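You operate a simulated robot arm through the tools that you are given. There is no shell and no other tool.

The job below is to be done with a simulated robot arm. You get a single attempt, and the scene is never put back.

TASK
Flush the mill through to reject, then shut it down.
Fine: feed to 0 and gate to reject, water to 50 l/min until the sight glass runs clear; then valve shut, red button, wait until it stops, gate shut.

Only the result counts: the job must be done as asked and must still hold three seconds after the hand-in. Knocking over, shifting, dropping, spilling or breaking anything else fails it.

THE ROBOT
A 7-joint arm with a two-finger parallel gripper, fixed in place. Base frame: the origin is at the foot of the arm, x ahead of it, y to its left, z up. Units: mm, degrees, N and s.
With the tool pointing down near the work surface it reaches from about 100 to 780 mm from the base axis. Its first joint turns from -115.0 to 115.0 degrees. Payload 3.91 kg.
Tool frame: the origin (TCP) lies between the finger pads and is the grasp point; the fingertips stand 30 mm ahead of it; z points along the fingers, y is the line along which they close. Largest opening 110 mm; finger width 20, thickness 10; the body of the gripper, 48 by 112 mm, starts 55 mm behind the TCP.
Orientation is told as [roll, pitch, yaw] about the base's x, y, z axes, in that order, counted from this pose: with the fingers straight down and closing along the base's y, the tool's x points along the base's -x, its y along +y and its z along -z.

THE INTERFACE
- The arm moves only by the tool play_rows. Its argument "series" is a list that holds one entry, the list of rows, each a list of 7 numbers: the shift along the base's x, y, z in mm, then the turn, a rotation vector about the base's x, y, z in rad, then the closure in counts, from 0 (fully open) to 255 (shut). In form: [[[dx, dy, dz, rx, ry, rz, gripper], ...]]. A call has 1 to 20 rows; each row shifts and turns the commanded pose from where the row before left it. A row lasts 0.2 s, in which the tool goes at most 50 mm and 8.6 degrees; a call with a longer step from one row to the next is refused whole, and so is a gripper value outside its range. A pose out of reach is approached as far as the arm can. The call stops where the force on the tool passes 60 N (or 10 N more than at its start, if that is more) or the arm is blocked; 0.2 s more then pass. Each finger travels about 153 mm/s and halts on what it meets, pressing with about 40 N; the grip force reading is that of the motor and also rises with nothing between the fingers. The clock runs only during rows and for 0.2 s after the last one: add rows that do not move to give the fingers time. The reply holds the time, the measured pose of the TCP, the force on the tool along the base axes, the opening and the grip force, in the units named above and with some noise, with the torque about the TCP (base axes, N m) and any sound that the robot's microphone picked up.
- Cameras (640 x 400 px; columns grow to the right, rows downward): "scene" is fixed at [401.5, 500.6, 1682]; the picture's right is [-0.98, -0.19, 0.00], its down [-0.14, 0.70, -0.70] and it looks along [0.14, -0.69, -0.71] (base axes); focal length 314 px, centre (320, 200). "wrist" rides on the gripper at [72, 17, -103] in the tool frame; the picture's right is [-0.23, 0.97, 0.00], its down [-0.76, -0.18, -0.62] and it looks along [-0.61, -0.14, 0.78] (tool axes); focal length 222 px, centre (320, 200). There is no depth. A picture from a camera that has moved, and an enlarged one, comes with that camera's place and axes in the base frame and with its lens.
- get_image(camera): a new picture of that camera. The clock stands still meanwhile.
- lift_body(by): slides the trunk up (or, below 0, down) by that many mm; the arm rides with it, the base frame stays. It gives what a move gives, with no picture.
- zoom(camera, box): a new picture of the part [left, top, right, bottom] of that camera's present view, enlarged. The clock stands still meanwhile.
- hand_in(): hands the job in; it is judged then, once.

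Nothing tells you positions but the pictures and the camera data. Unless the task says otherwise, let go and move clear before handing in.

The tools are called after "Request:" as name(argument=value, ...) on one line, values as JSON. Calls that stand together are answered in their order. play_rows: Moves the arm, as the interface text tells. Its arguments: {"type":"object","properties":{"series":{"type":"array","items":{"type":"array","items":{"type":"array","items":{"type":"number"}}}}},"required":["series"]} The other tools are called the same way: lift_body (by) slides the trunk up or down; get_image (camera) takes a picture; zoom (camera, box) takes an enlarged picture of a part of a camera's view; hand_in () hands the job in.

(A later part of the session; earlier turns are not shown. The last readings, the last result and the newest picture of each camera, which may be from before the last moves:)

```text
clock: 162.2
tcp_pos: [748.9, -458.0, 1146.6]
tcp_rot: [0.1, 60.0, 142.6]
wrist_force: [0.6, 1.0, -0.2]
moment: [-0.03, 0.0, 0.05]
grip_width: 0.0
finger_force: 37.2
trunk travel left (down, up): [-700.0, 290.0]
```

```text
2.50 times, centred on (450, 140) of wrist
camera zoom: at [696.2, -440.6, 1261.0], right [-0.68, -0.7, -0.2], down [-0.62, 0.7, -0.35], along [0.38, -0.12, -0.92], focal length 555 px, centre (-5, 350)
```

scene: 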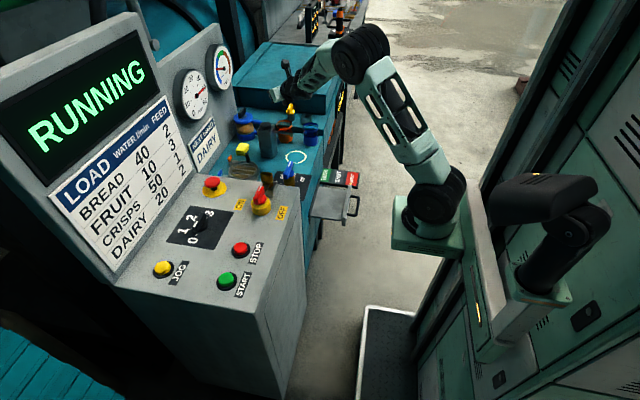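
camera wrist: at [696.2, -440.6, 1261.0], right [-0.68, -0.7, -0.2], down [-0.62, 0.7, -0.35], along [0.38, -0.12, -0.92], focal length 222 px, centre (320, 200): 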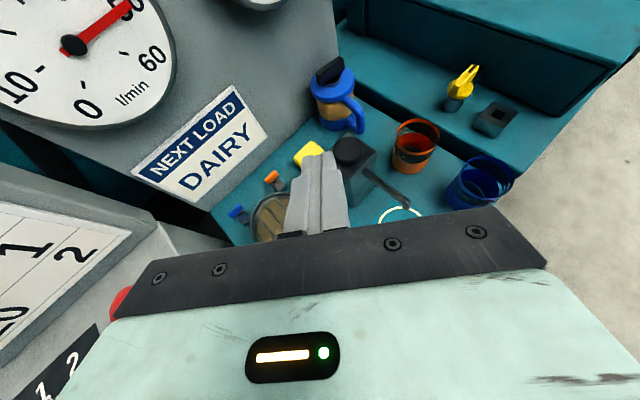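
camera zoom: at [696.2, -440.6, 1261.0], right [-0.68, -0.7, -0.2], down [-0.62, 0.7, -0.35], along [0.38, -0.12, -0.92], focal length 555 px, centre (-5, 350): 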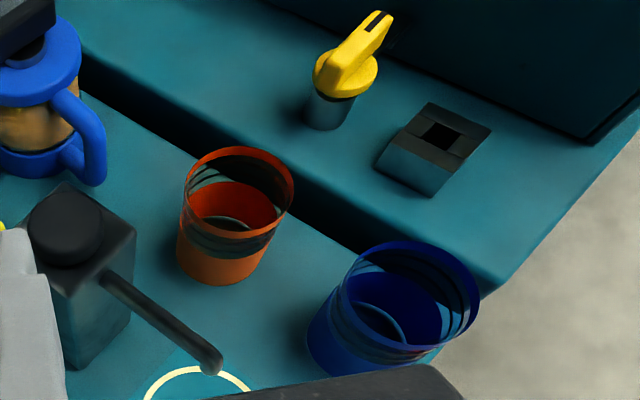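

The thing I took for a sight glass is a loose jug. I'll search the rest of the machine for the true sight glass.

Request:
zoom(camera="scene", box=[0, 0, 130, 60])

Request:
zoom(camera="scene", box=[130, 0, 330, 80])

Request:
zoom(camera="scene", box=[0, 250, 200, 400])

Request:
zoom(camera="wrist", box=[180, 120, 330, 250])

```text
4.92 times, centred on (65, 30) of scene
camera zoom: at [401.5, 500.6, 1682.0], right [-0.98, -0.19, 0.0], down [-0.14, 0.7, -0.7], along [0.14, -0.69, -0.71], focal length 1546 px, centre (1575, 1037)
```

zoom: 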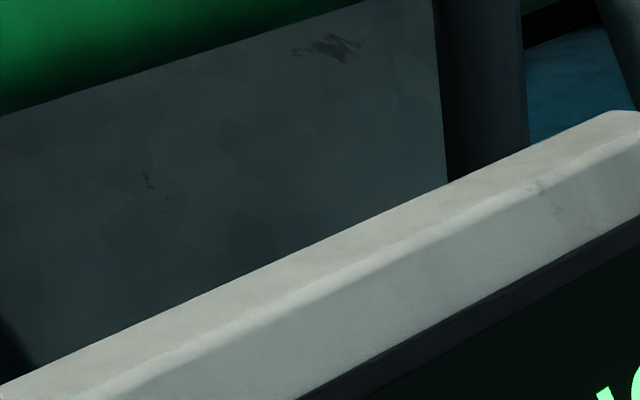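

```text
3.20 times, centred on (230, 40) of scene
camera zoom: at [401.5, 500.6, 1682.0], right [-0.98, -0.19, 0.0], down [-0.14, 0.7, -0.7], along [0.14, -0.69, -0.71], focal length 1005 px, centre (608, 712)
```

zoom: 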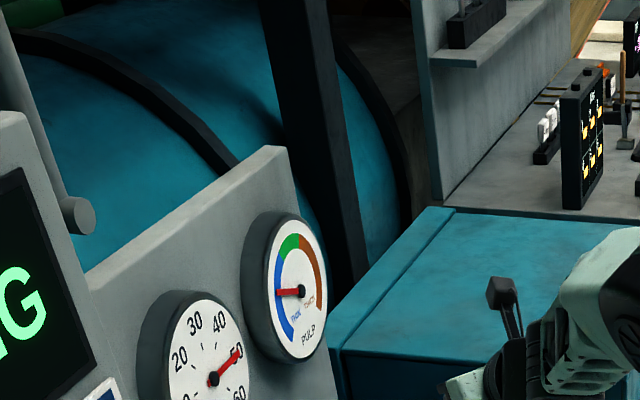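

```text
2.67 times, centred on (100, 325) of scene
camera zoom: at [401.5, 500.6, 1682.0], right [-0.98, -0.19, 0.0], down [-0.14, 0.7, -0.7], along [0.14, -0.69, -0.71], focal length 837 px, centre (907, -133)
```

zoom: 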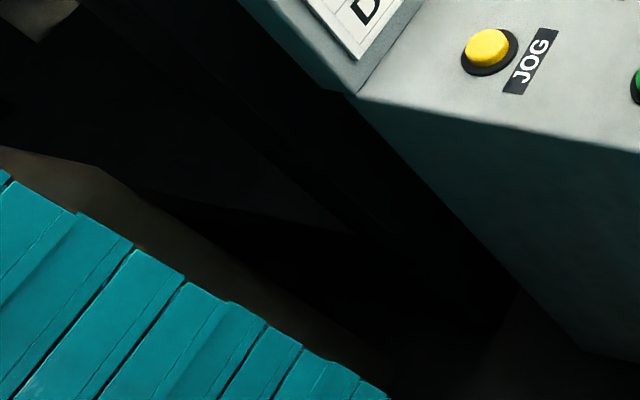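

```text
3.08 times, centred on (255, 185) of wrist
camera zoom: at [696.2, -440.6, 1261.0], right [-0.68, -0.7, -0.2], down [-0.62, 0.7, -0.35], along [0.38, -0.12, -0.92], focal length 684 px, centre (520, 246)
```

zoom: 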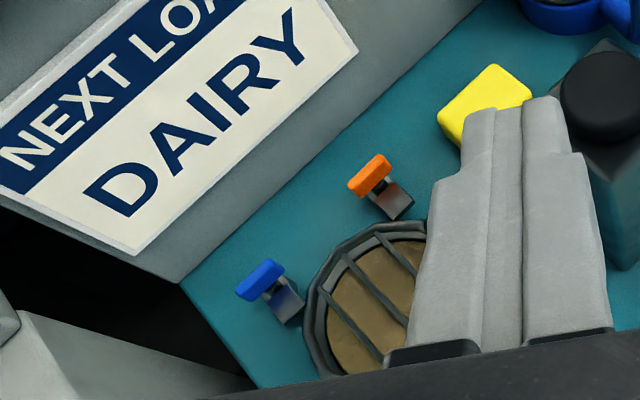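

Only the barred porthole remains visible as a candidate from here. I'll raise the arm in free air and look over and behind the boards in case the sight glass is hidden from the scene camera.

Request:
lift_body(by=280)

Request:
play_rows(series=[[[-20, 10, 0, -0.0797, -0.1038, 0, 255], [-20, 10, 0, -0.0797, -0.1038, 0, 255], [-20, 10, 0, -0.0797, -0.1038, 0, 255], [-20, 10, 0, -0.0797, -0.1038, 0, 255], [0, 0, 0, 0, 0, 0, 255]]])

Request:
get_image(camera="wrist")

Request:
get_image(camera="scene")

```text
clock: 165.0
tcp_pos: [749.0, -459.4, 1425.9]
tcp_rot: [0.2, 60.1, 142.8]
wrist_force: [-0.7, 0.2, -0.1]
moment: [0.0, 0.03, 0.03]
grip_width: 0.0
finger_force: 38.3
trunk travel left (down, up): [-980.0, 10.0]
```

```text
clock: 166.2
tcp_pos: [671.0, -418.6, 1426.6]
tcp_rot: [133.9, 89.8, -83.6]
wrist_force: [0.1, 0.5, -1.3]
moment: [0.05, 0.05, 0.03]
grip_width: 0.0
finger_force: 37.2
trunk travel left (down, up): [-980.0, 10.0]
```

```text
taken
camera wrist: at [577.6, -369.1, 1498.8], right [-0.59, -0.77, -0.22], down [-0.39, 0.52, -0.76], along [0.71, -0.37, -0.61], focal length 222 px, centre (320, 200)
```

wrist: 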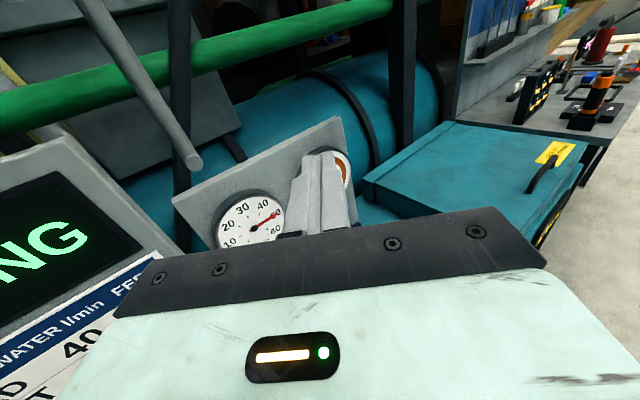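

```text
taken
```

scene: 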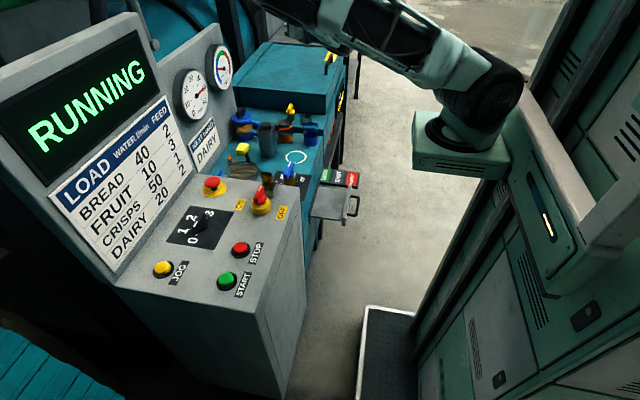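

Request:
zoom(camera="wrist", box=[0, 0, 320, 200])

Request:
zoom(camera="wrist", box=[320, 0, 640, 200])

Request:
zoom(camera="scene", box=[225, 140, 275, 185])

Request:
zoom(camera="scene", box=[225, 130, 305, 200])

```text
2.00 times, centred on (160, 100) of wrist
camera zoom: at [577.6, -369.1, 1498.8], right [-0.59, -0.77, -0.22], down [-0.39, 0.52, -0.76], along [0.71, -0.37, -0.61], focal length 444 px, centre (640, 400)
```

zoom: 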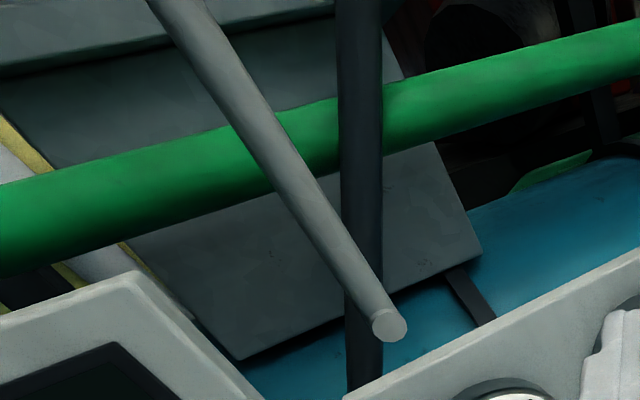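

```text
2.00 times, centred on (480, 100) of wrist
camera zoom: at [577.6, -369.1, 1498.8], right [-0.59, -0.77, -0.22], down [-0.39, 0.52, -0.76], along [0.71, -0.37, -0.61], focal length 444 px, centre (0, 400)
```

zoom: 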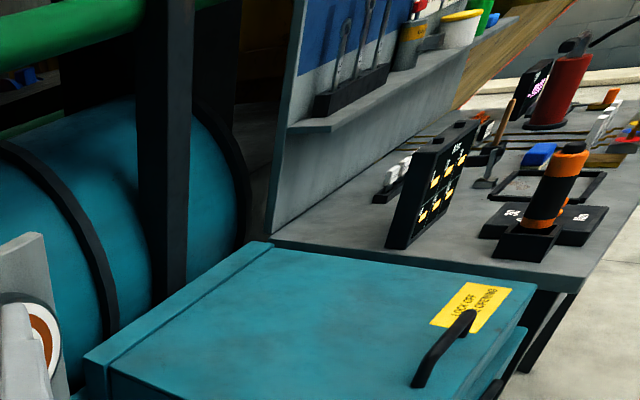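

```text
8.89 times, centred on (250, 162) of scene
camera zoom: at [401.5, 500.6, 1682.0], right [-0.98, -0.19, 0.0], down [-0.14, 0.7, -0.7], along [0.14, -0.69, -0.71], focal length 2791 px, centre (942, 533)
```

zoom: 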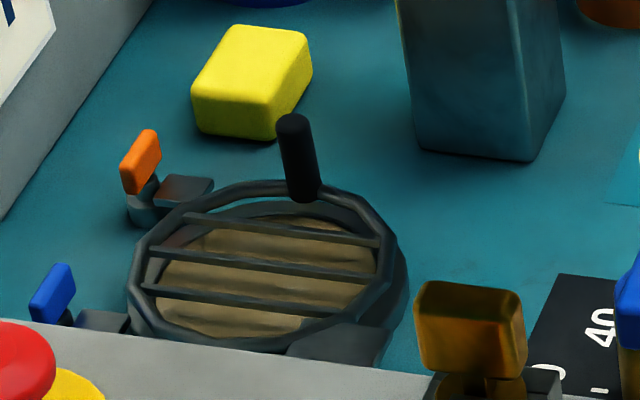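

```text
5.71 times, centred on (265, 165) of scene
camera zoom: at [401.5, 500.6, 1682.0], right [-0.98, -0.19, 0.0], down [-0.14, 0.7, -0.7], along [0.14, -0.69, -0.71], focal length 1794 px, centre (634, 400)
```

zoom: 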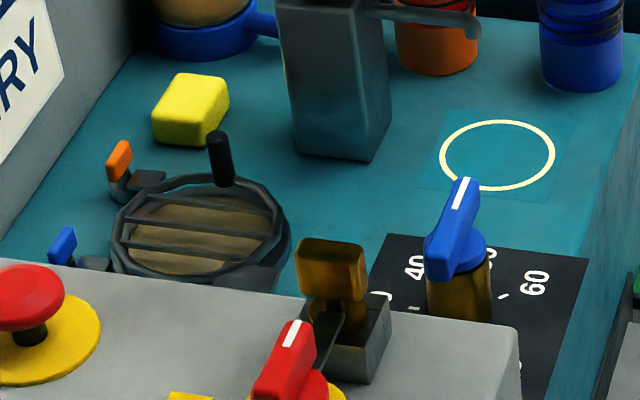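

The area behind holds only pipes and a drum, so the barred porthole must be the sight glass: it went from brown to khaki earlier. I'll give the flush considerably more time and check it again.

Request:
play_rows(series=[[[0, 0, 0, 0, 0, 0, 255], [0, 0, 0, 0, 0, 0, 255], [0, 0, 0, 0, 0, 0, 255], [0, 0, 0, 0, 0, 0, 255], [0, 0, 0, 0, 0, 0, 255], [0, 0, 0, 0, 0, 0, 255], [0, 0, 0, 0, 0, 0, 255], [0, 0, 0, 0, 0, 0, 255], [0, 0, 0, 0, 0, 0, 255], [0, 0, 0, 0, 0, 0, 255], [0, 0, 0, 0, 0, 0, 255], [0, 0, 0, 0, 0, 0, 255], [0, 0, 0, 0, 0, 0, 255], [0, 0, 0, 0, 0, 0, 255], [0, 0, 0, 0, 0, 0, 255], [0, 0, 0, 0, 0, 0, 255], [0, 0, 0, 0, 0, 0, 255], [0, 0, 0, 0, 0, 0, 255], [0, 0, 0, 0, 0, 0, 255], [0, 0, 0, 0, 0, 0, 255]]])

Request:
play_rows(series=[[[0, 0, 0, 0, 0, 0, 255], [0, 0, 0, 0, 0, 0, 255], [0, 0, 0, 0, 0, 0, 255], [0, 0, 0, 0, 0, 0, 255], [0, 0, 0, 0, 0, 0, 255], [0, 0, 0, 0, 0, 0, 255], [0, 0, 0, 0, 0, 0, 255], [0, 0, 0, 0, 0, 0, 255], [0, 0, 0, 0, 0, 0, 255], [0, 0, 0, 0, 0, 0, 255], [0, 0, 0, 0, 0, 0, 255], [0, 0, 0, 0, 0, 0, 255], [0, 0, 0, 0, 0, 0, 255], [0, 0, 0, 0, 0, 0, 255], [0, 0, 0, 0, 0, 0, 255], [0, 0, 0, 0, 0, 0, 255], [0, 0, 0, 0, 0, 0, 255], [0, 0, 0, 0, 0, 0, 255], [0, 0, 0, 0, 0, 0, 255], [0, 0, 0, 0, 0, 0, 255]]])

Request:
play_rows(series=[[[0, 0, 0, 0, 0, 0, 255], [0, 0, 0, 0, 0, 0, 255], [0, 0, 0, 0, 0, 0, 255], [0, 0, 0, 0, 0, 0, 255], [0, 0, 0, 0, 0, 0, 255], [0, 0, 0, 0, 0, 0, 255], [0, 0, 0, 0, 0, 0, 255], [0, 0, 0, 0, 0, 0, 255], [0, 0, 0, 0, 0, 0, 255], [0, 0, 0, 0, 0, 0, 255], [0, 0, 0, 0, 0, 0, 255], [0, 0, 0, 0, 0, 0, 255], [0, 0, 0, 0, 0, 0, 255], [0, 0, 0, 0, 0, 0, 255], [0, 0, 0, 0, 0, 0, 255], [0, 0, 0, 0, 0, 0, 255], [0, 0, 0, 0, 0, 0, 255], [0, 0, 0, 0, 0, 0, 255], [0, 0, 0, 0, 0, 0, 255], [0, 0, 0, 0, 0, 0, 255]]])

Request:
play_rows(series=[[[0, 0, 0, 0, 0, 0, 255], [0, 0, 0, 0, 0, 0, 255], [0, 0, 0, 0, 0, 0, 255], [0, 0, 0, 0, 0, 0, 255], [0, 0, 0, 0, 0, 0, 255], [0, 0, 0, 0, 0, 0, 255], [0, 0, 0, 0, 0, 0, 255], [0, 0, 0, 0, 0, 0, 255], [0, 0, 0, 0, 0, 0, 255], [0, 0, 0, 0, 0, 0, 255], [0, 0, 0, 0, 0, 0, 255], [0, 0, 0, 0, 0, 0, 255], [0, 0, 0, 0, 0, 0, 255], [0, 0, 0, 0, 0, 0, 255], [0, 0, 0, 0, 0, 0, 255], [0, 0, 0, 0, 0, 0, 255], [0, 0, 0, 0, 0, 0, 255], [0, 0, 0, 0, 0, 0, 255], [0, 0, 0, 0, 0, 0, 255], [0, 0, 0, 0, 0, 0, 255]]])

Request:
zoom(camera="scene", box=[225, 140, 275, 185])

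Request:
get_image(camera="scene")

```text
clock: 170.4
tcp_pos: [670.6, -418.6, 1426.5]
tcp_rot: [101.2, 89.9, -116.5]
wrist_force: [0.5, -0.1, -0.1]
moment: [0.01, 0.01, 0.0]
grip_width: 0.0
finger_force: 37.7
trunk travel left (down, up): [-980.0, 10.0]
```

```text
clock: 174.6
tcp_pos: [670.3, -418.9, 1425.4]
tcp_rot: [100.3, 89.9, -117.1]
wrist_force: [-0.1, -0.4, 1.1]
moment: [0.0, 0.02, 0.06]
grip_width: 0.0
finger_force: 38.0
trunk travel left (down, up): [-980.0, 10.0]
```

```text
clock: 178.8
tcp_pos: [669.4, -419.0, 1425.5]
tcp_rot: [100.7, 89.9, -116.7]
wrist_force: [0.2, -0.6, -0.2]
moment: [0.0, 0.01, -0.04]
grip_width: 0.1
finger_force: 37.6
trunk travel left (down, up): [-980.0, 10.0]
```

```text
clock: 183.0
tcp_pos: [669.2, -417.9, 1425.3]
tcp_rot: [100.3, 89.8, -117.2]
wrist_force: [-0.4, -0.9, 0.2]
moment: [0.01, 0.02, 0.0]
grip_width: 0.1
finger_force: 37.9
trunk travel left (down, up): [-980.0, 10.0]
```

```text
8.89 times, centred on (250, 162) of scene
camera zoom: at [401.5, 500.6, 1682.0], right [-0.98, -0.19, 0.0], down [-0.14, 0.7, -0.7], along [0.14, -0.69, -0.71], focal length 2791 px, centre (942, 533)
```

zoom: 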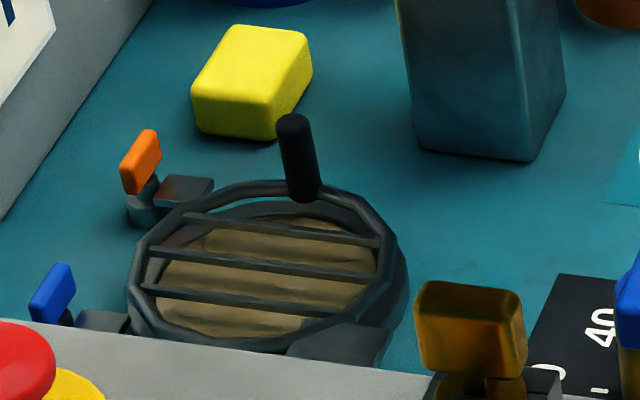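

```text
taken
```

scene: 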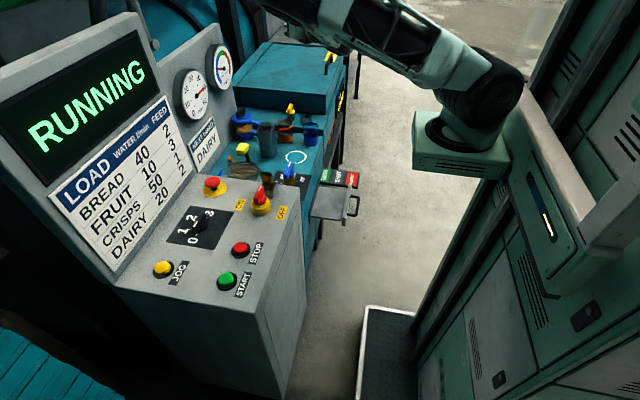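

Request:
zoom(camera="scene", box=[255, 130, 335, 200])

Request:
zoom(camera="scene", box=[200, 90, 370, 220])

Request:
zoom(camera="scene", box=[140, 160, 260, 260])

```text
5.71 times, centred on (295, 165) of scene
camera zoom: at [401.5, 500.6, 1682.0], right [-0.98, -0.19, 0.0], down [-0.14, 0.7, -0.7], along [0.14, -0.69, -0.71], focal length 1794 px, centre (463, 400)
```

zoom: 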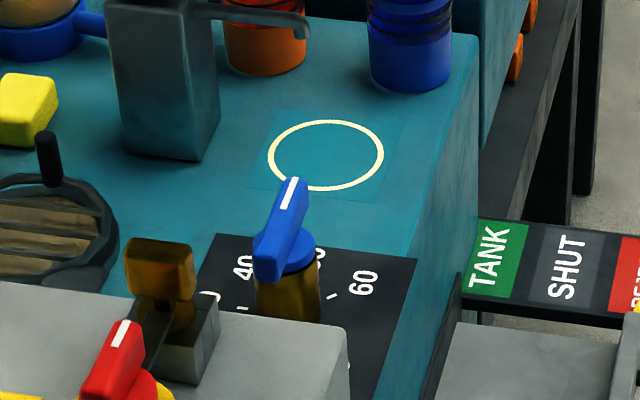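

```text
3.08 times, centred on (285, 155) of scene
camera zoom: at [401.5, 500.6, 1682.0], right [-0.98, -0.19, 0.0], down [-0.14, 0.7, -0.7], along [0.14, -0.69, -0.71], focal length 966 px, centre (428, 338)
```

zoom: 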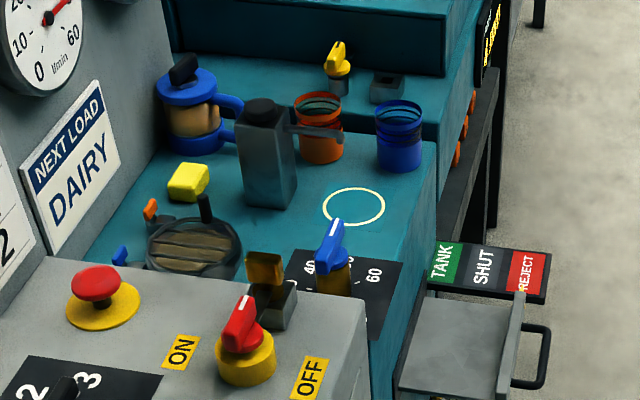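

```text
4.00 times, centred on (200, 210) of scene
camera zoom: at [401.5, 500.6, 1682.0], right [-0.98, -0.19, 0.0], down [-0.14, 0.7, -0.7], along [0.14, -0.69, -0.71], focal length 1256 px, centre (800, 160)
```

zoom: 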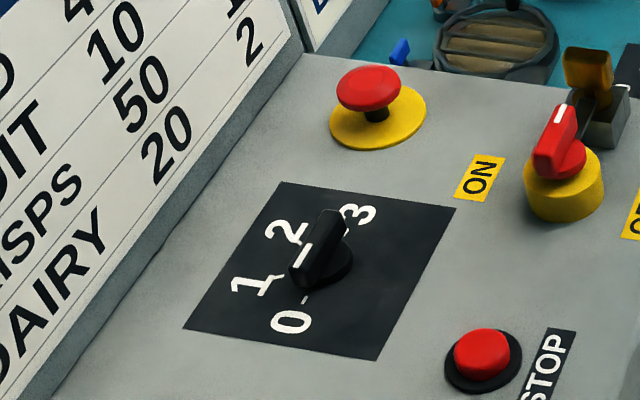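

Nothing changes any more (137 s at 50 l/min; the porthole has gone from brown to pale and is steady), so the flush is complete as far as can be seen. I'll bring the tool upright again and return above the valve to shut it.

Request:
play_rows(series=[[[0, 0, 0, 0.0797, 0.1038, 0, 255], [0, 0, 0, 0.0797, 0.1038, 0, 255], [0, 0, 0, 0.0797, 0.1038, 0, 255], [0, 0, 0, 0.0797, 0.1038, 0, 255], [0, 0, 0, 0.0797, 0.1038, 0, 255], [0, 0, 0, 0.0797, 0.1038, 0, 255], [0, 0, 0, 0.0797, 0.1038, 0, 255], [0, 0, 0, 0.0797, 0.1038, 0, 255], [0, 0, 0, 0.0797, 0.1038, 0, 255], [0, 0, 0, 0.0797, 0.1038, 0, 255], [0, 0, 0, 0.0797, 0.1038, 0, 255], [0, 0, 0, 0.0785, 0.1022, 0, 255], [0, 0, 0, 0, 0, 0, 255]]])

Request:
lift_body(by=-250)

```text
clock: 185.8
tcp_pos: [667.5, -419.0, 1425.7]
tcp_rot: [0.0, -0.1, 142.5]
wrist_force: [-0.1, -0.5, 0.2]
moment: [-0.02, 0.0, 0.01]
grip_width: 0.0
finger_force: 38.1
trunk travel left (down, up): [-980.0, 10.0]
```

```text
clock: 188.4
tcp_pos: [669.2, -418.0, 1176.9]
tcp_rot: [0.1, 0.1, 142.6]
wrist_force: [-0.4, 0.0, -0.7]
moment: [0.0, -0.02, -0.01]
grip_width: 0.1
finger_force: 37.4
trunk travel left (down, up): [-730.0, 260.0]
```

Request:
play_rows(series=[[[1.7, 3, 0, 0, 0, -0.145, 255], [1.7, 3, 0, 0, 0, -0.145, 255], [1.7, 3, 0, 0, 0, -0.145, 200], [1.7, 3, 0, 0, 0, -0.145, 150], [1.7, 3, 0, 0, 0, -0.145, 100], [1.7, 3, 0, 0, 0, -0.145, 60], [1.7, 3, 0, 0, 0, -0.145, 60], [1.7, 3, 0, 0, 0, -0.145, 60], [1.7, 3, 0, 0, 0, -0.145, 60], [1.7, 3, 0, 0, 0, -0.145, 60], [1.7, 3, 0, 0, 0, -0.145, 60], [1.7, 3, 0, 0, 0, -0.145, 60], [1.7, 3, 0, 0, 0, -0.145, 60], [1.7, 3, 0, 0, 0, -0.145, 60]]])

Request:
play_rows(series=[[[0, 0, 0, 0, 0, -0.145, 60], [0, 0, 0, 0, 0, -0.145, 60], [0, 0, 0, 0, 0, -0.145, 60], [0, 0, 0, 0, 0, -0.145, 60], [0, 0, 0, 0, 0, -0.145, 60], [0, 0, 0, 0, 0, -0.145, 60], [0, 0, 0, 0, 0, -0.145, 60], [0, 0, 0, 0, 0, -0.145, 60], [0, 0, 0, 0, 0, -0.145, 60], [0, 0, 0, 0, 0, -0.145, 60], [0, 0, 0, 0, 0, -0.145, 60], [0, 0, 0, 0, 0, -0.145, 60], [0, 0, 0, 0, 0, -0.145, 60], [0, 0, 0, 0, 0, -0.143, 60], [0, 0, 0, 0, 0, 0, 60]]])

Request:
lift_body(by=-130)

Request:
get_image(camera="wrist")

Request:
zoom(camera="scene", box=[220, 90, 340, 190])

```text
clock: 191.4
tcp_pos: [691.9, -376.7, 1176.5]
tcp_rot: [0.1, 0.1, 26.1]
wrist_force: [-0.3, 0.3, 0.5]
moment: [0.0, -0.01, 0.0]
grip_width: 84.3
finger_force: 0.1
trunk travel left (down, up): [-730.0, 260.0]
```

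```text
clock: 194.6
tcp_pos: [692.0, -376.2, 1176.8]
tcp_rot: [-0.1, 0.1, -70.6]
wrist_force: [-1.0, -0.3, -0.3]
moment: [0.0, 0.01, -0.02]
grip_width: 84.4
finger_force: 0.0
out of reach, approached as far as the arm can: row 12, 13, 14
trunk travel left (down, up): [-730.0, 260.0]
```

```text
clock: 196.2
tcp_pos: [692.2, -375.4, 1046.5]
tcp_rot: [-0.1, 0.1, -70.6]
wrist_force: [0.1, 0.2, -0.6]
moment: [-0.04, -0.02, -0.01]
grip_width: 84.0
finger_force: 0.1
trunk travel left (down, up): [-600.0, 390.0]
```

```text
taken
camera wrist: at [685.1, -304.3, 1150.2], right [0.99, 0.11, 0.0], down [0.09, -0.78, 0.62], along [0.07, -0.62, -0.78], focal length 222 px, centre (320, 200)
```

wrist: 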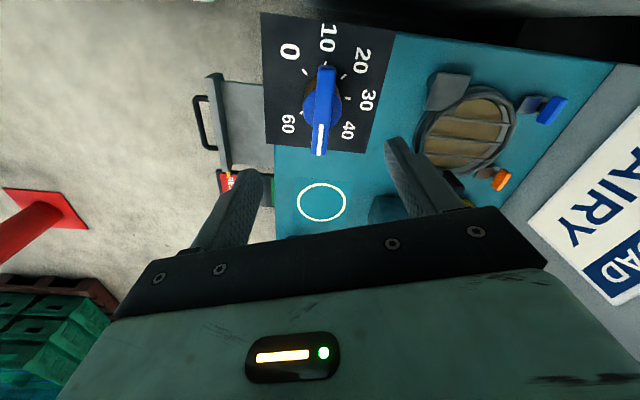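

```text
4.00 times, centred on (280, 140) of scene
camera zoom: at [401.5, 500.6, 1682.0], right [-0.98, -0.19, 0.0], down [-0.14, 0.7, -0.7], along [0.14, -0.69, -0.71], focal length 1256 px, centre (480, 440)
```

zoom: 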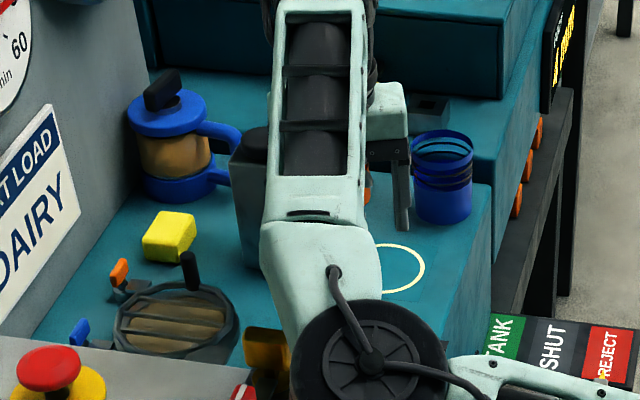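

Request:
get_image(camera="scene")

Request:
zoom(camera="wrist", box=[230, 0, 410, 160])

Request:
zoom(camera="wrist", box=[400, 60, 540, 180])

```text
taken
```

scene: 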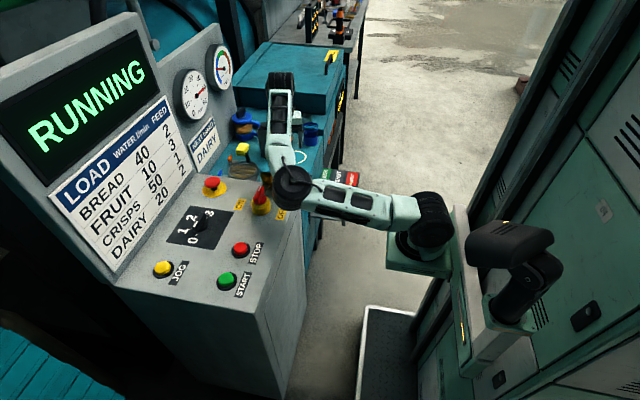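

```text
2.50 times, centred on (320, 80) of wrist
camera zoom: at [685.1, -304.3, 1150.2], right [0.99, 0.11, 0.0], down [0.09, -0.78, 0.62], along [0.07, -0.62, -0.78], focal length 555 px, centre (320, 500)
```

zoom: 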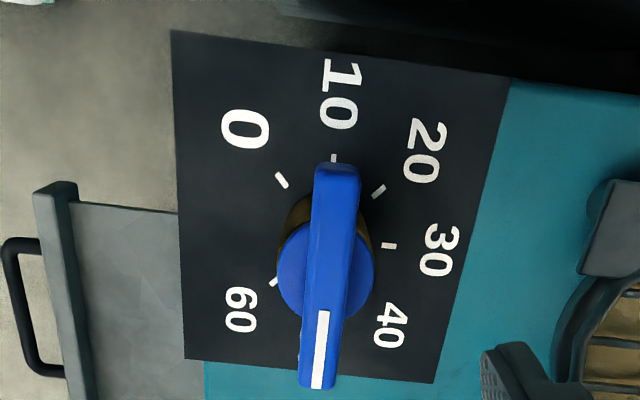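

```text
3.33 times, centred on (470, 120) of wrist
camera zoom: at [685.1, -304.3, 1150.2], right [0.99, 0.11, 0.0], down [0.09, -0.78, 0.62], along [0.07, -0.62, -0.78], focal length 740 px, centre (-180, 467)
```

zoom: 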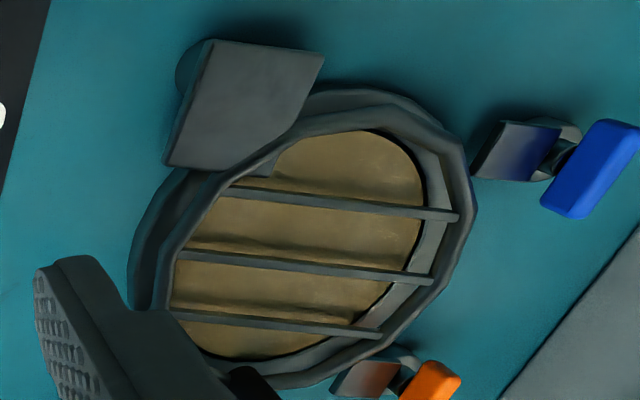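

The arm's elbow has swung low near the console edge. I'll raise the trunk again for safety, then turn the tool the other way and see where the elbow goes.

Request:
lift_body(by=150)

Request:
play_rows(series=[[[0, 0, 0, 0, 0, 0.145, 60], [0, 0, 0, 0, 0, 0.145, 60], [0, 0, 0, 0, 0, 0.145, 60], [0, 0, 0, 0, 0, 0.145, 60], [0, 0, 0, 0, 0, 0.145, 60], [0, 0, 0, 0, 0, 0.145, 60], [0, 0, 0, 0, 0, 0.145, 60], [0, 0, 0, 0, 0, 0.145, 60], [0, 0, 0, 0, 0, 0, 60]]])

Request:
get_image(camera="scene")

```text
clock: 197.9
tcp_pos: [693.8, -377.4, 1194.4]
tcp_rot: [0.0, 0.1, -70.5]
wrist_force: [0.8, 0.0, -0.1]
moment: [-0.03, 0.01, 0.03]
grip_width: 84.2
finger_force: 0.0
trunk travel left (down, up): [-750.0, 240.0]
```

```text
clock: 199.9
tcp_pos: [693.9, -377.9, 1196.9]
tcp_rot: [0.0, 0.1, -4.0]
wrist_force: [0.3, -0.6, 0.2]
moment: [0.02, -0.03, 0.01]
grip_width: 84.3
finger_force: 0.0
trunk travel left (down, up): [-750.0, 240.0]
```

```text
taken
```

scene: 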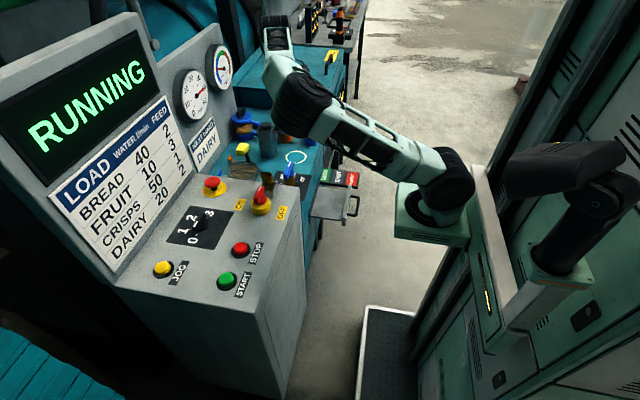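

Request:
play_rows(series=[[[0, 0, 0, 0, 0, 0.149, 60], [0, 0, 0, 0, 0, 0.149, 60], [0, 0, 0, 0, 0, 0.149, 60], [0, 0, 0, 0, 0, 0.149, 60], [0, 0, 0, 0, 0, 0.149, 60], [0, 0, 0, 0, 0, 0.149, 60], [0, 0, 0, 0, 0, 0.149, 60], [0, 0, 0, 0, 0, 0.149, 60], [0, 0, 0, 0, 0, 0.149, 60], [0, 0, 0, 0, 0, 0.149, 60], [0, 0, 0, 0, 0, 0.149, 60], [0, 0, 0, 0, 0, 0, 60]]])

Request:
get_image(camera="scene")

Request:
get_image(camera="wrist")

```text
clock: 202.5
tcp_pos: [691.4, -376.3, 1195.8]
tcp_rot: [-0.1, 0.1, 89.9]
wrist_force: [-0.1, 0.4, -0.1]
moment: [0.03, -0.01, -0.01]
grip_width: 84.2
finger_force: 0.0
trunk travel left (down, up): [-750.0, 240.0]
```

```text
taken
```

scene: 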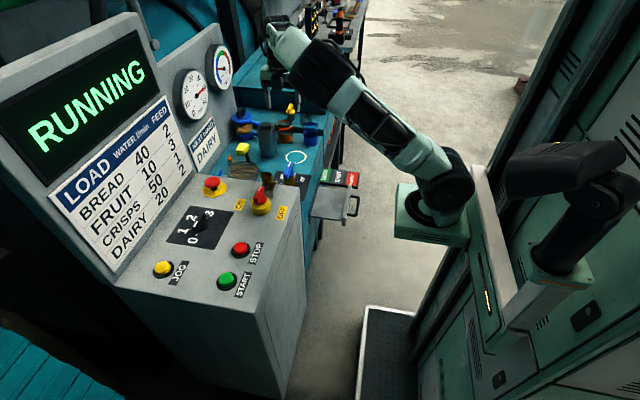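

```text
taken
camera wrist: at [675.8, -450.0, 1300.0], right [-0.97, 0.23, 0.0], down [0.18, 0.76, 0.62], along [0.14, 0.61, -0.78], focal length 222 px, centre (320, 200)
```

wrist: 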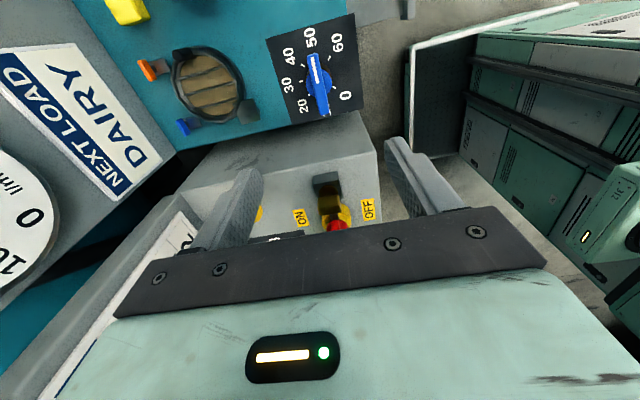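

At +90° the elbow is clear and high. I'll lower the trunk toward the valve with the fingers aligned across the handle.

Request:
lift_body(by=-150)

Request:
get_image(camera="scene")

Request:
zoom(camera="wrist", box=[230, 0, 410, 160])

```text
clock: 204.3
tcp_pos: [692.7, -376.3, 1046.6]
tcp_rot: [0.0, 0.1, 89.7]
wrist_force: [-0.7, -0.4, -0.4]
moment: [-0.01, 0.01, 0.0]
grip_width: 84.3
finger_force: 0.0
trunk travel left (down, up): [-600.0, 390.0]
```

```text
taken
```

scene: 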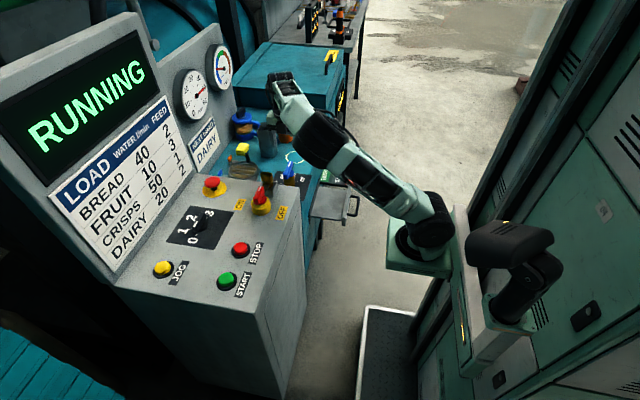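

```text
2.50 times, centred on (320, 80) of wrist
camera zoom: at [675.7, -449.9, 1150.1], right [-0.97, 0.23, 0.0], down [0.18, 0.76, 0.62], along [0.14, 0.6, -0.78], focal length 555 px, centre (320, 500)
```

zoom: 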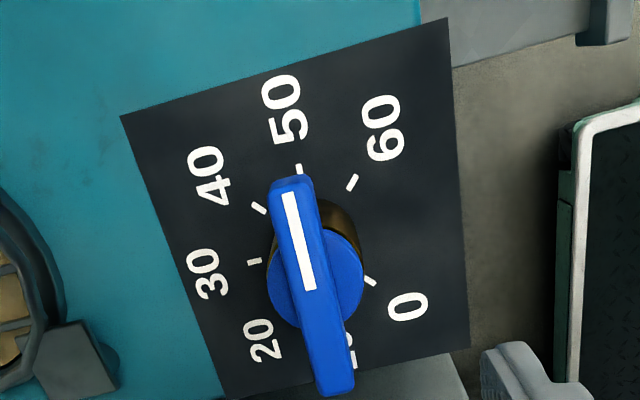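

The handle lies along y, centred near (695, -376), still at 50. I'll descend and grip it.

Request:
play_rows(series=[[[2, 0, -40, 0, 0, 0, 60], [0, 0, -40, 0, 0, 0, 60], [0, 0, -25, 0, 0, 0, 60], [0, 0, 0, 0, 0, 0, 150], [0, 0, 0, 0, 0, 0, 255], [0, 0, 0, 0, 0, 0, 255], [0, 0, 0, 0, 0, 0, 255]]])

Request:
zoom(camera="scene", box=[255, 130, 335, 200])

Request:
get_image(camera="wrist")

```text
clock: 205.9
tcp_pos: [695.1, -375.9, 940.8]
tcp_rot: [0.1, 0.1, 89.8]
wrist_force: [4.8, -2.4, -4.9]
moment: [-0.59, -0.19, 0.0]
grip_width: 16.7
finger_force: 45.2
trunk travel left (down, up): [-600.0, 390.0]
```

```text
5.71 times, centred on (295, 165) of scene
camera zoom: at [401.5, 500.6, 1682.0], right [-0.98, -0.19, 0.0], down [-0.14, 0.7, -0.7], along [0.14, -0.69, -0.71], focal length 1794 px, centre (463, 400)
```

zoom: 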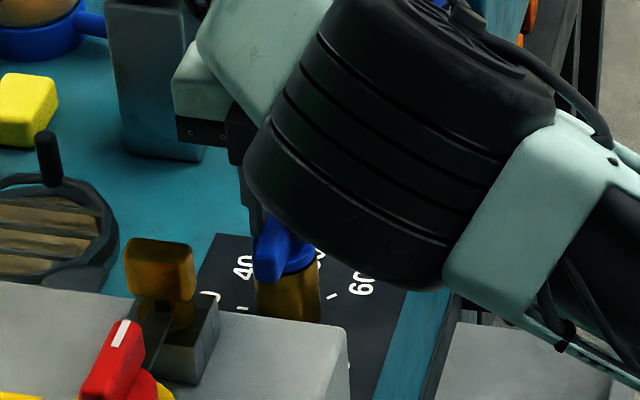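

```text
taken
camera wrist: at [678.1, -449.9, 1044.6], right [-0.97, 0.23, 0.0], down [0.18, 0.76, 0.62], along [0.14, 0.6, -0.78], focal length 222 px, centre (320, 200)
```

wrist: 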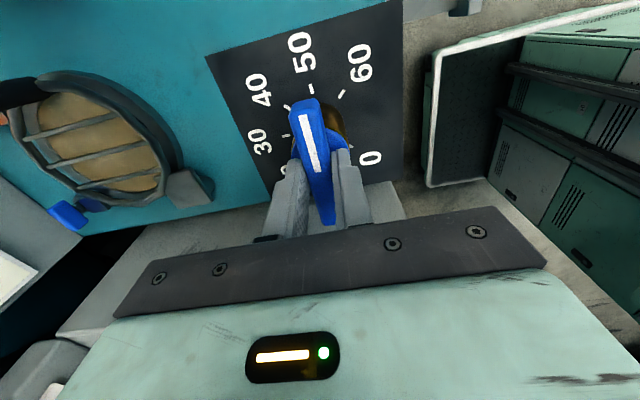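

Gripped at 16.7 mm. I'll turn the valve counter-clockwise toward 0 in stages.

Request:
play_rows(series=[[[0, 0, 0, 0, 0, 0.1, 255], [0, 0, 0, 0, 0, 0.147, 255], [0, 0, 0, 0, 0, 0.147, 255], [0, 0, 0, 0, 0, 0.147, 255], [0, 0, 0, 0, 0, 0.147, 255], [0, 0, 0, 0, 0, 0.147, 255], [0, 0, 0, 0, 0, 0, 255]]])

Request:
get_image(camera="scene")

Request:
zoom(camera="scene", box=[170, 35, 250, 115])

```text
clock: 207.5
tcp_pos: [695.9, -375.7, 940.5]
tcp_rot: [0.0, 0.3, 137.8]
wrist_force: [25.2, -1.5, 1.5]
moment: [0.57, 0.32, -0.02]
grip_width: 16.7
finger_force: 45.0
trunk travel left (down, up): [-600.0, 390.0]
```

```text
taken
```

scene: 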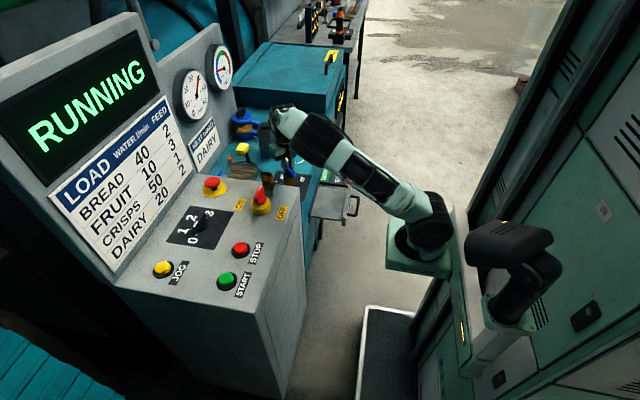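

```text
5.00 times, centred on (210, 75) of scene
camera zoom: at [401.5, 500.6, 1682.0], right [-0.98, -0.19, 0.0], down [-0.14, 0.7, -0.7], along [0.14, -0.69, -0.71], focal length 1570 px, centre (870, 825)
```

zoom: 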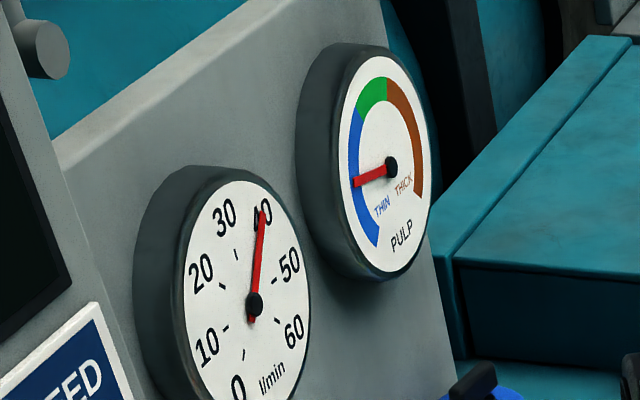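

Request:
zoom(camera="scene", box=[205, 40, 240, 95])

Request:
zoom(camera="scene", box=[225, 140, 275, 185])

Request:
zoom(camera="wrist", box=[0, 0, 260, 240])

```text
7.27 times, centred on (222, 68) of scene
camera zoom: at [401.5, 500.6, 1682.0], right [-0.98, -0.19, 0.0], down [-0.14, 0.7, -0.7], along [0.14, -0.69, -0.71], focal length 2283 px, centre (1029, 1164)
```

zoom: 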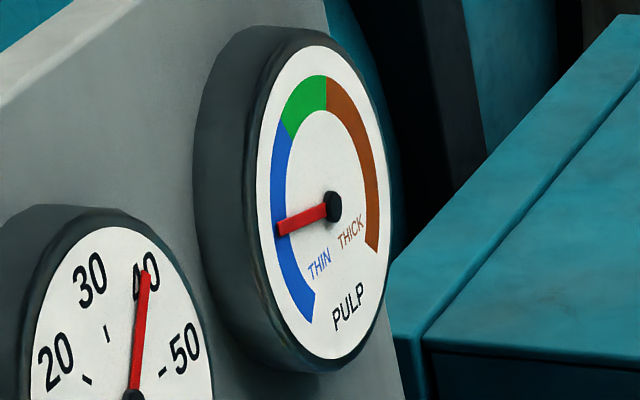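

```text
8.89 times, centred on (250, 162) of scene
camera zoom: at [401.5, 500.6, 1682.0], right [-0.98, -0.19, 0.0], down [-0.14, 0.7, -0.7], along [0.14, -0.69, -0.71], focal length 2791 px, centre (942, 533)
```

zoom: 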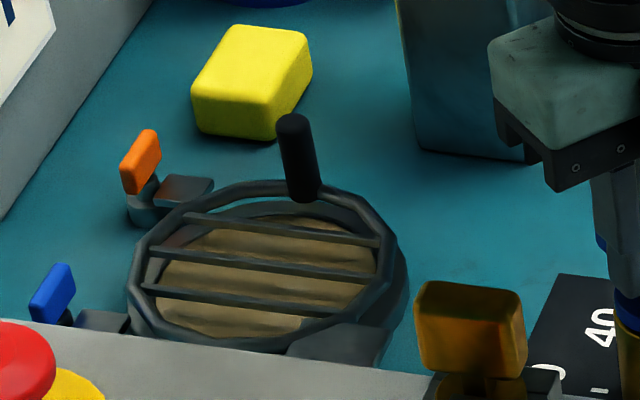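

```text
1.67 times, centred on (130, 120) of wrist
camera zoom: at [738.4, -438.4, 1044.6], right [-0.82, -0.57, 0.0], down [-0.45, 0.64, 0.62], along [-0.35, 0.51, -0.78], focal length 370 px, centre (637, 333)
```

zoom: 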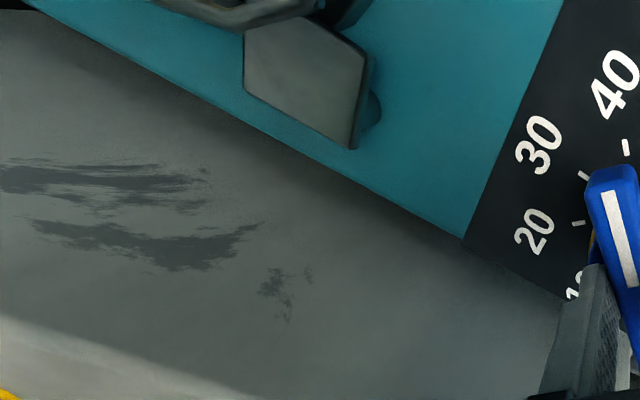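

The pulp needle has just moved further toward thin, so something is changing. I'll hold still for a moment and re-read it.

Request:
play_rows(series=[[[0, 0, 0, 0, 0, 0, 255], [0, 0, 0, 0, 0, 0, 255], [0, 0, 0, 0, 0, 0, 255], [0, 0, 0, 0, 0, 0, 255], [0, 0, 0, 0, 0, 0, 255], [0, 0, 0, 0, 0, 0, 255], [0, 0, 0, 0, 0, 0, 255], [0, 0, 0, 0, 0, 0, 255], [0, 0, 0, 0, 0, 0, 255], [0, 0, 0, 0, 0, 0, 255]]])

Request:
zoom(camera="scene", box=[205, 40, 240, 95])

Request:
zoom(camera="scene", box=[225, 140, 275, 185])

```text
clock: 209.7
tcp_pos: [696.1, -375.4, 940.7]
tcp_rot: [-0.1, 0.1, 137.6]
wrist_force: [30.7, 4.3, 5.5]
moment: [-0.03, -0.43, -0.09]
grip_width: 16.9
finger_force: 45.2
trunk travel left (down, up): [-600.0, 390.0]
```

```text
7.27 times, centred on (222, 68) of scene
camera zoom: at [401.5, 500.6, 1682.0], right [-0.98, -0.19, 0.0], down [-0.14, 0.7, -0.7], along [0.14, -0.69, -0.71], focal length 2283 px, centre (1029, 1164)
```

zoom: 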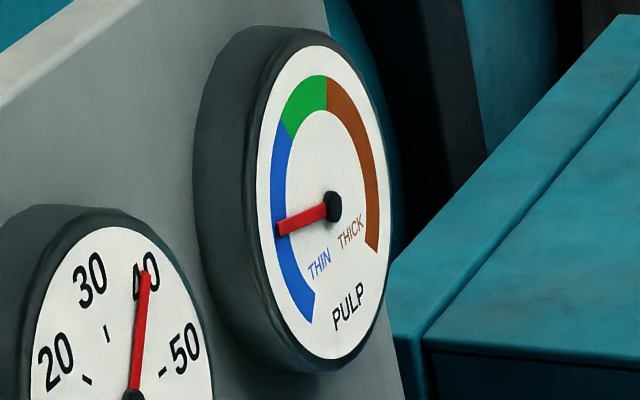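

```text
8.89 times, centred on (250, 162) of scene
camera zoom: at [401.5, 500.6, 1682.0], right [-0.98, -0.19, 0.0], down [-0.14, 0.7, -0.7], along [0.14, -0.69, -0.71], focal length 2791 px, centre (942, 533)
```

zoom: 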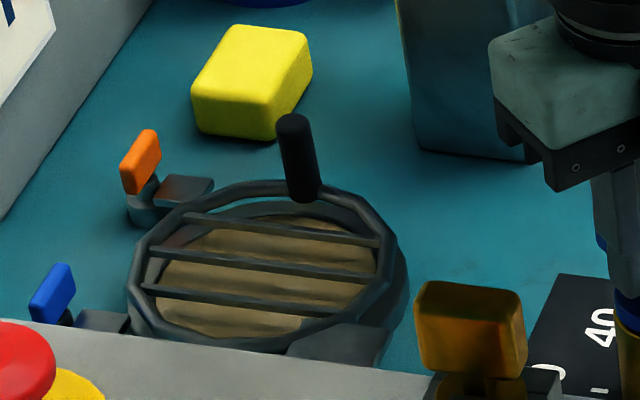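

Request:
play_rows(series=[[[0.5, 0, 0, 0, 0, 0.147, 255], [0.5, 0, 0, 0, 0, 0.147, 255], [0.5, 0, 0, 0, 0, 0.147, 255], [0, 0, 0, 0, 0, 0.147, 255], [0, 0, 0, 0, 0, 0.147, 255], [0, 0, 0, 0, 0, 0.05, 255], [0, 0, 0, 0, 0, 0, 255], [0, 0, 0, 0, 0, 0, 255], [0, 0, 0, 0, 0, 0, 255], [0, 0, 0, 0, 0, 0, 255], [0, 0, 0, 0, 0, 0, 255], [0, 0, 0, 0, 0, 0, 255]]])

Request:
zoom(camera="scene", box=[170, 35, 250, 115])

Request:
zoom(camera="scene", box=[225, 140, 275, 185])

```text
clock: 212.3
tcp_pos: [696.4, -375.3, 940.6]
tcp_rot: [-0.1, 0.2, -177.5]
wrist_force: [6.6, 23.4, 0.0]
moment: [0.43, -0.91, -0.03]
grip_width: 16.9
finger_force: 44.8
trunk travel left (down, up): [-600.0, 390.0]
```

```text
5.00 times, centred on (210, 75) of scene
camera zoom: at [401.5, 500.6, 1682.0], right [-0.98, -0.19, 0.0], down [-0.14, 0.7, -0.7], along [0.14, -0.69, -0.71], focal length 1570 px, centre (870, 825)
```

zoom: 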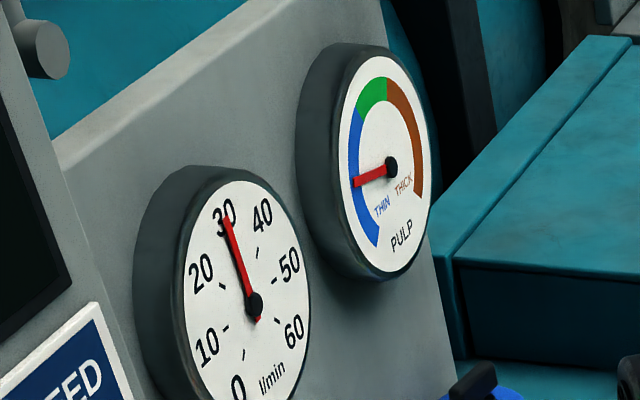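

```text
8.89 times, centred on (250, 162) of scene
camera zoom: at [401.5, 500.6, 1682.0], right [-0.98, -0.19, 0.0], down [-0.14, 0.7, -0.7], along [0.14, -0.69, -0.71], focal length 2791 px, centre (942, 533)
```

zoom: 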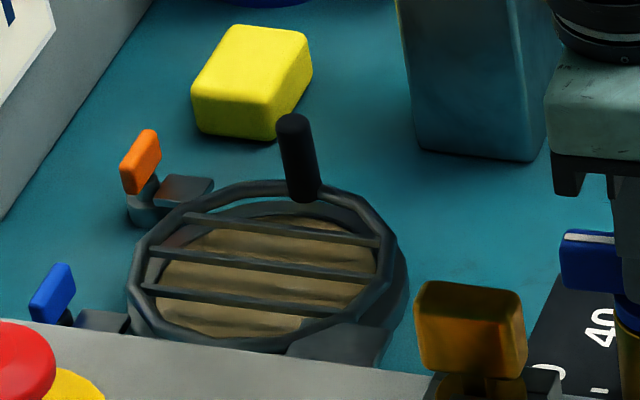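

At 30 l/min the pulp needle reads the same as at 40, so its drop wasn't due to the water; the flush may have been slowly progressing. I'll go back to 50 l/min and watch whether it changes further.

Request:
play_rows(series=[[[0, 0, 0, 0, 0, -0.1471, 255], [0, 0, 0, 0, 0, -0.1471, 255], [0, 0, 0, 0, 0, -0.1471, 255], [0, 0, 0, 0, 0, -0.1471, 255], [0, 0, 0, 0, 0, -0.1471, 255], [0, 0, 0, 0, 0, -0.1471, 255], [0, 0, 0, 0, 0, -0.1471, 255], [0, 0, 0, 0, 0, -0.1471, 255], [0, 0, 0, 0, 0, -0.1471, 255], [0, 0, 0, 0, 0, -0.1471, 255], [0, 0, 0, 0, 0, -0.1471, 255], [0, 0, 0, 0, 0, 0, 255], [0, 0, 0, 0, 0, 0, 255], [0, 0, 0, 0, 0, 0, 255], [0, 0, 0, 0, 0, 0, 255]]])

Request:
zoom(camera="scene", box=[170, 35, 250, 115])

Request:
zoom(camera="scene", box=[205, 40, 240, 95])

```text
clock: 215.5
tcp_pos: [695.1, -376.2, 940.3]
tcp_rot: [0.1, 0.1, 89.8]
wrist_force: [-18.4, 5.9, -14.5]
moment: [0.85, 0.27, 0.05]
grip_width: 16.8
finger_force: 45.0
trunk travel left (down, up): [-600.0, 390.0]
```

```text
5.00 times, centred on (210, 75) of scene
camera zoom: at [401.5, 500.6, 1682.0], right [-0.98, -0.19, 0.0], down [-0.14, 0.7, -0.7], along [0.14, -0.69, -0.71], focal length 1570 px, centre (870, 825)
```

zoom: 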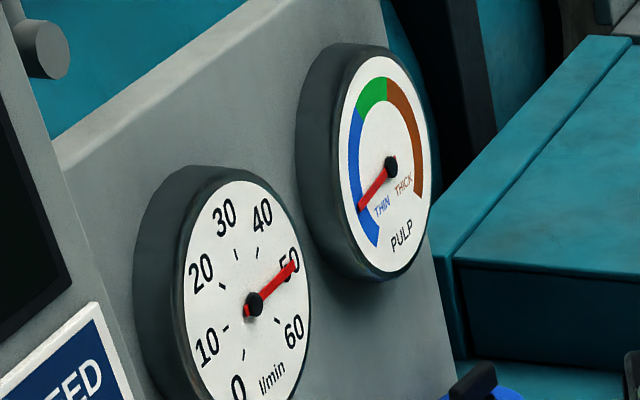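

```text
7.27 times, centred on (222, 68) of scene
camera zoom: at [401.5, 500.6, 1682.0], right [-0.98, -0.19, 0.0], down [-0.14, 0.7, -0.7], along [0.14, -0.69, -0.71], focal length 2283 px, centre (1029, 1164)
```

zoom: 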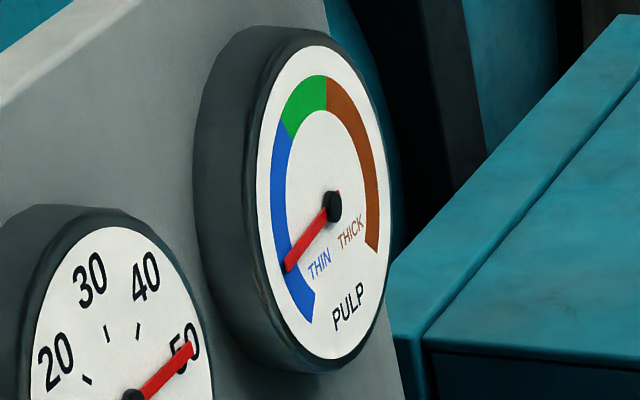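

Now the needle has dropped a lot more: so the flush only proceeds right at 50, and my earlier setting must have been a hair short. I'll hold here at 50 and watch both the pulp gauge and the porthole.

Request:
play_rows(series=[[[0, 0, 0, 0, 0, 0, 255], [0, 0, 0, 0, 0, 0, 255], [0, 0, 0, 0, 0, 0, 255], [0, 0, 0, 0, 0, 0, 255], [0, 0, 0, 0, 0, 0, 255], [0, 0, 0, 0, 0, 0, 255], [0, 0, 0, 0, 0, 0, 255], [0, 0, 0, 0, 0, 0, 255], [0, 0, 0, 0, 0, 0, 255], [0, 0, 0, 0, 0, 0, 255]]])

Request:
zoom(camera="scene", box=[170, 35, 250, 115])

Request:
zoom(camera="scene", box=[225, 140, 275, 185])

```text
clock: 217.7
tcp_pos: [695.6, -377.4, 940.8]
tcp_rot: [0.0, 0.2, 89.7]
wrist_force: [-23.2, 1.7, -16.1]
moment: [-0.56, 0.39, 0.07]
grip_width: 16.8
finger_force: 44.9
trunk travel left (down, up): [-600.0, 390.0]
```

```text
5.00 times, centred on (210, 75) of scene
camera zoom: at [401.5, 500.6, 1682.0], right [-0.98, -0.19, 0.0], down [-0.14, 0.7, -0.7], along [0.14, -0.69, -0.71], focal length 1570 px, centre (870, 825)
```

zoom: 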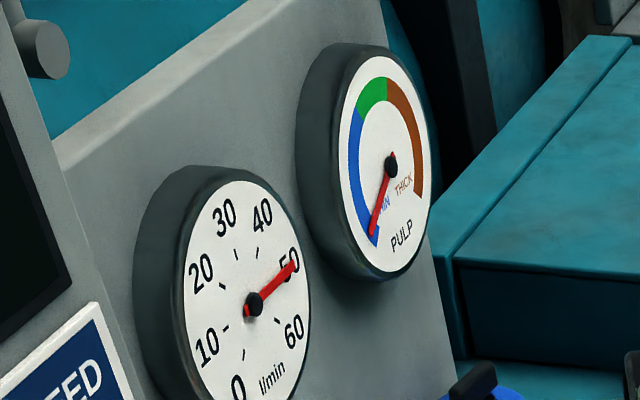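

```text
8.89 times, centred on (250, 162) of scene
camera zoom: at [401.5, 500.6, 1682.0], right [-0.98, -0.19, 0.0], down [-0.14, 0.7, -0.7], along [0.14, -0.69, -0.71], focal length 2791 px, centre (942, 533)
```

zoom: 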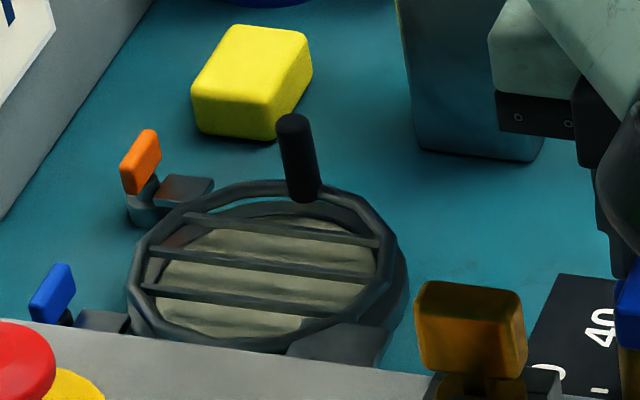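

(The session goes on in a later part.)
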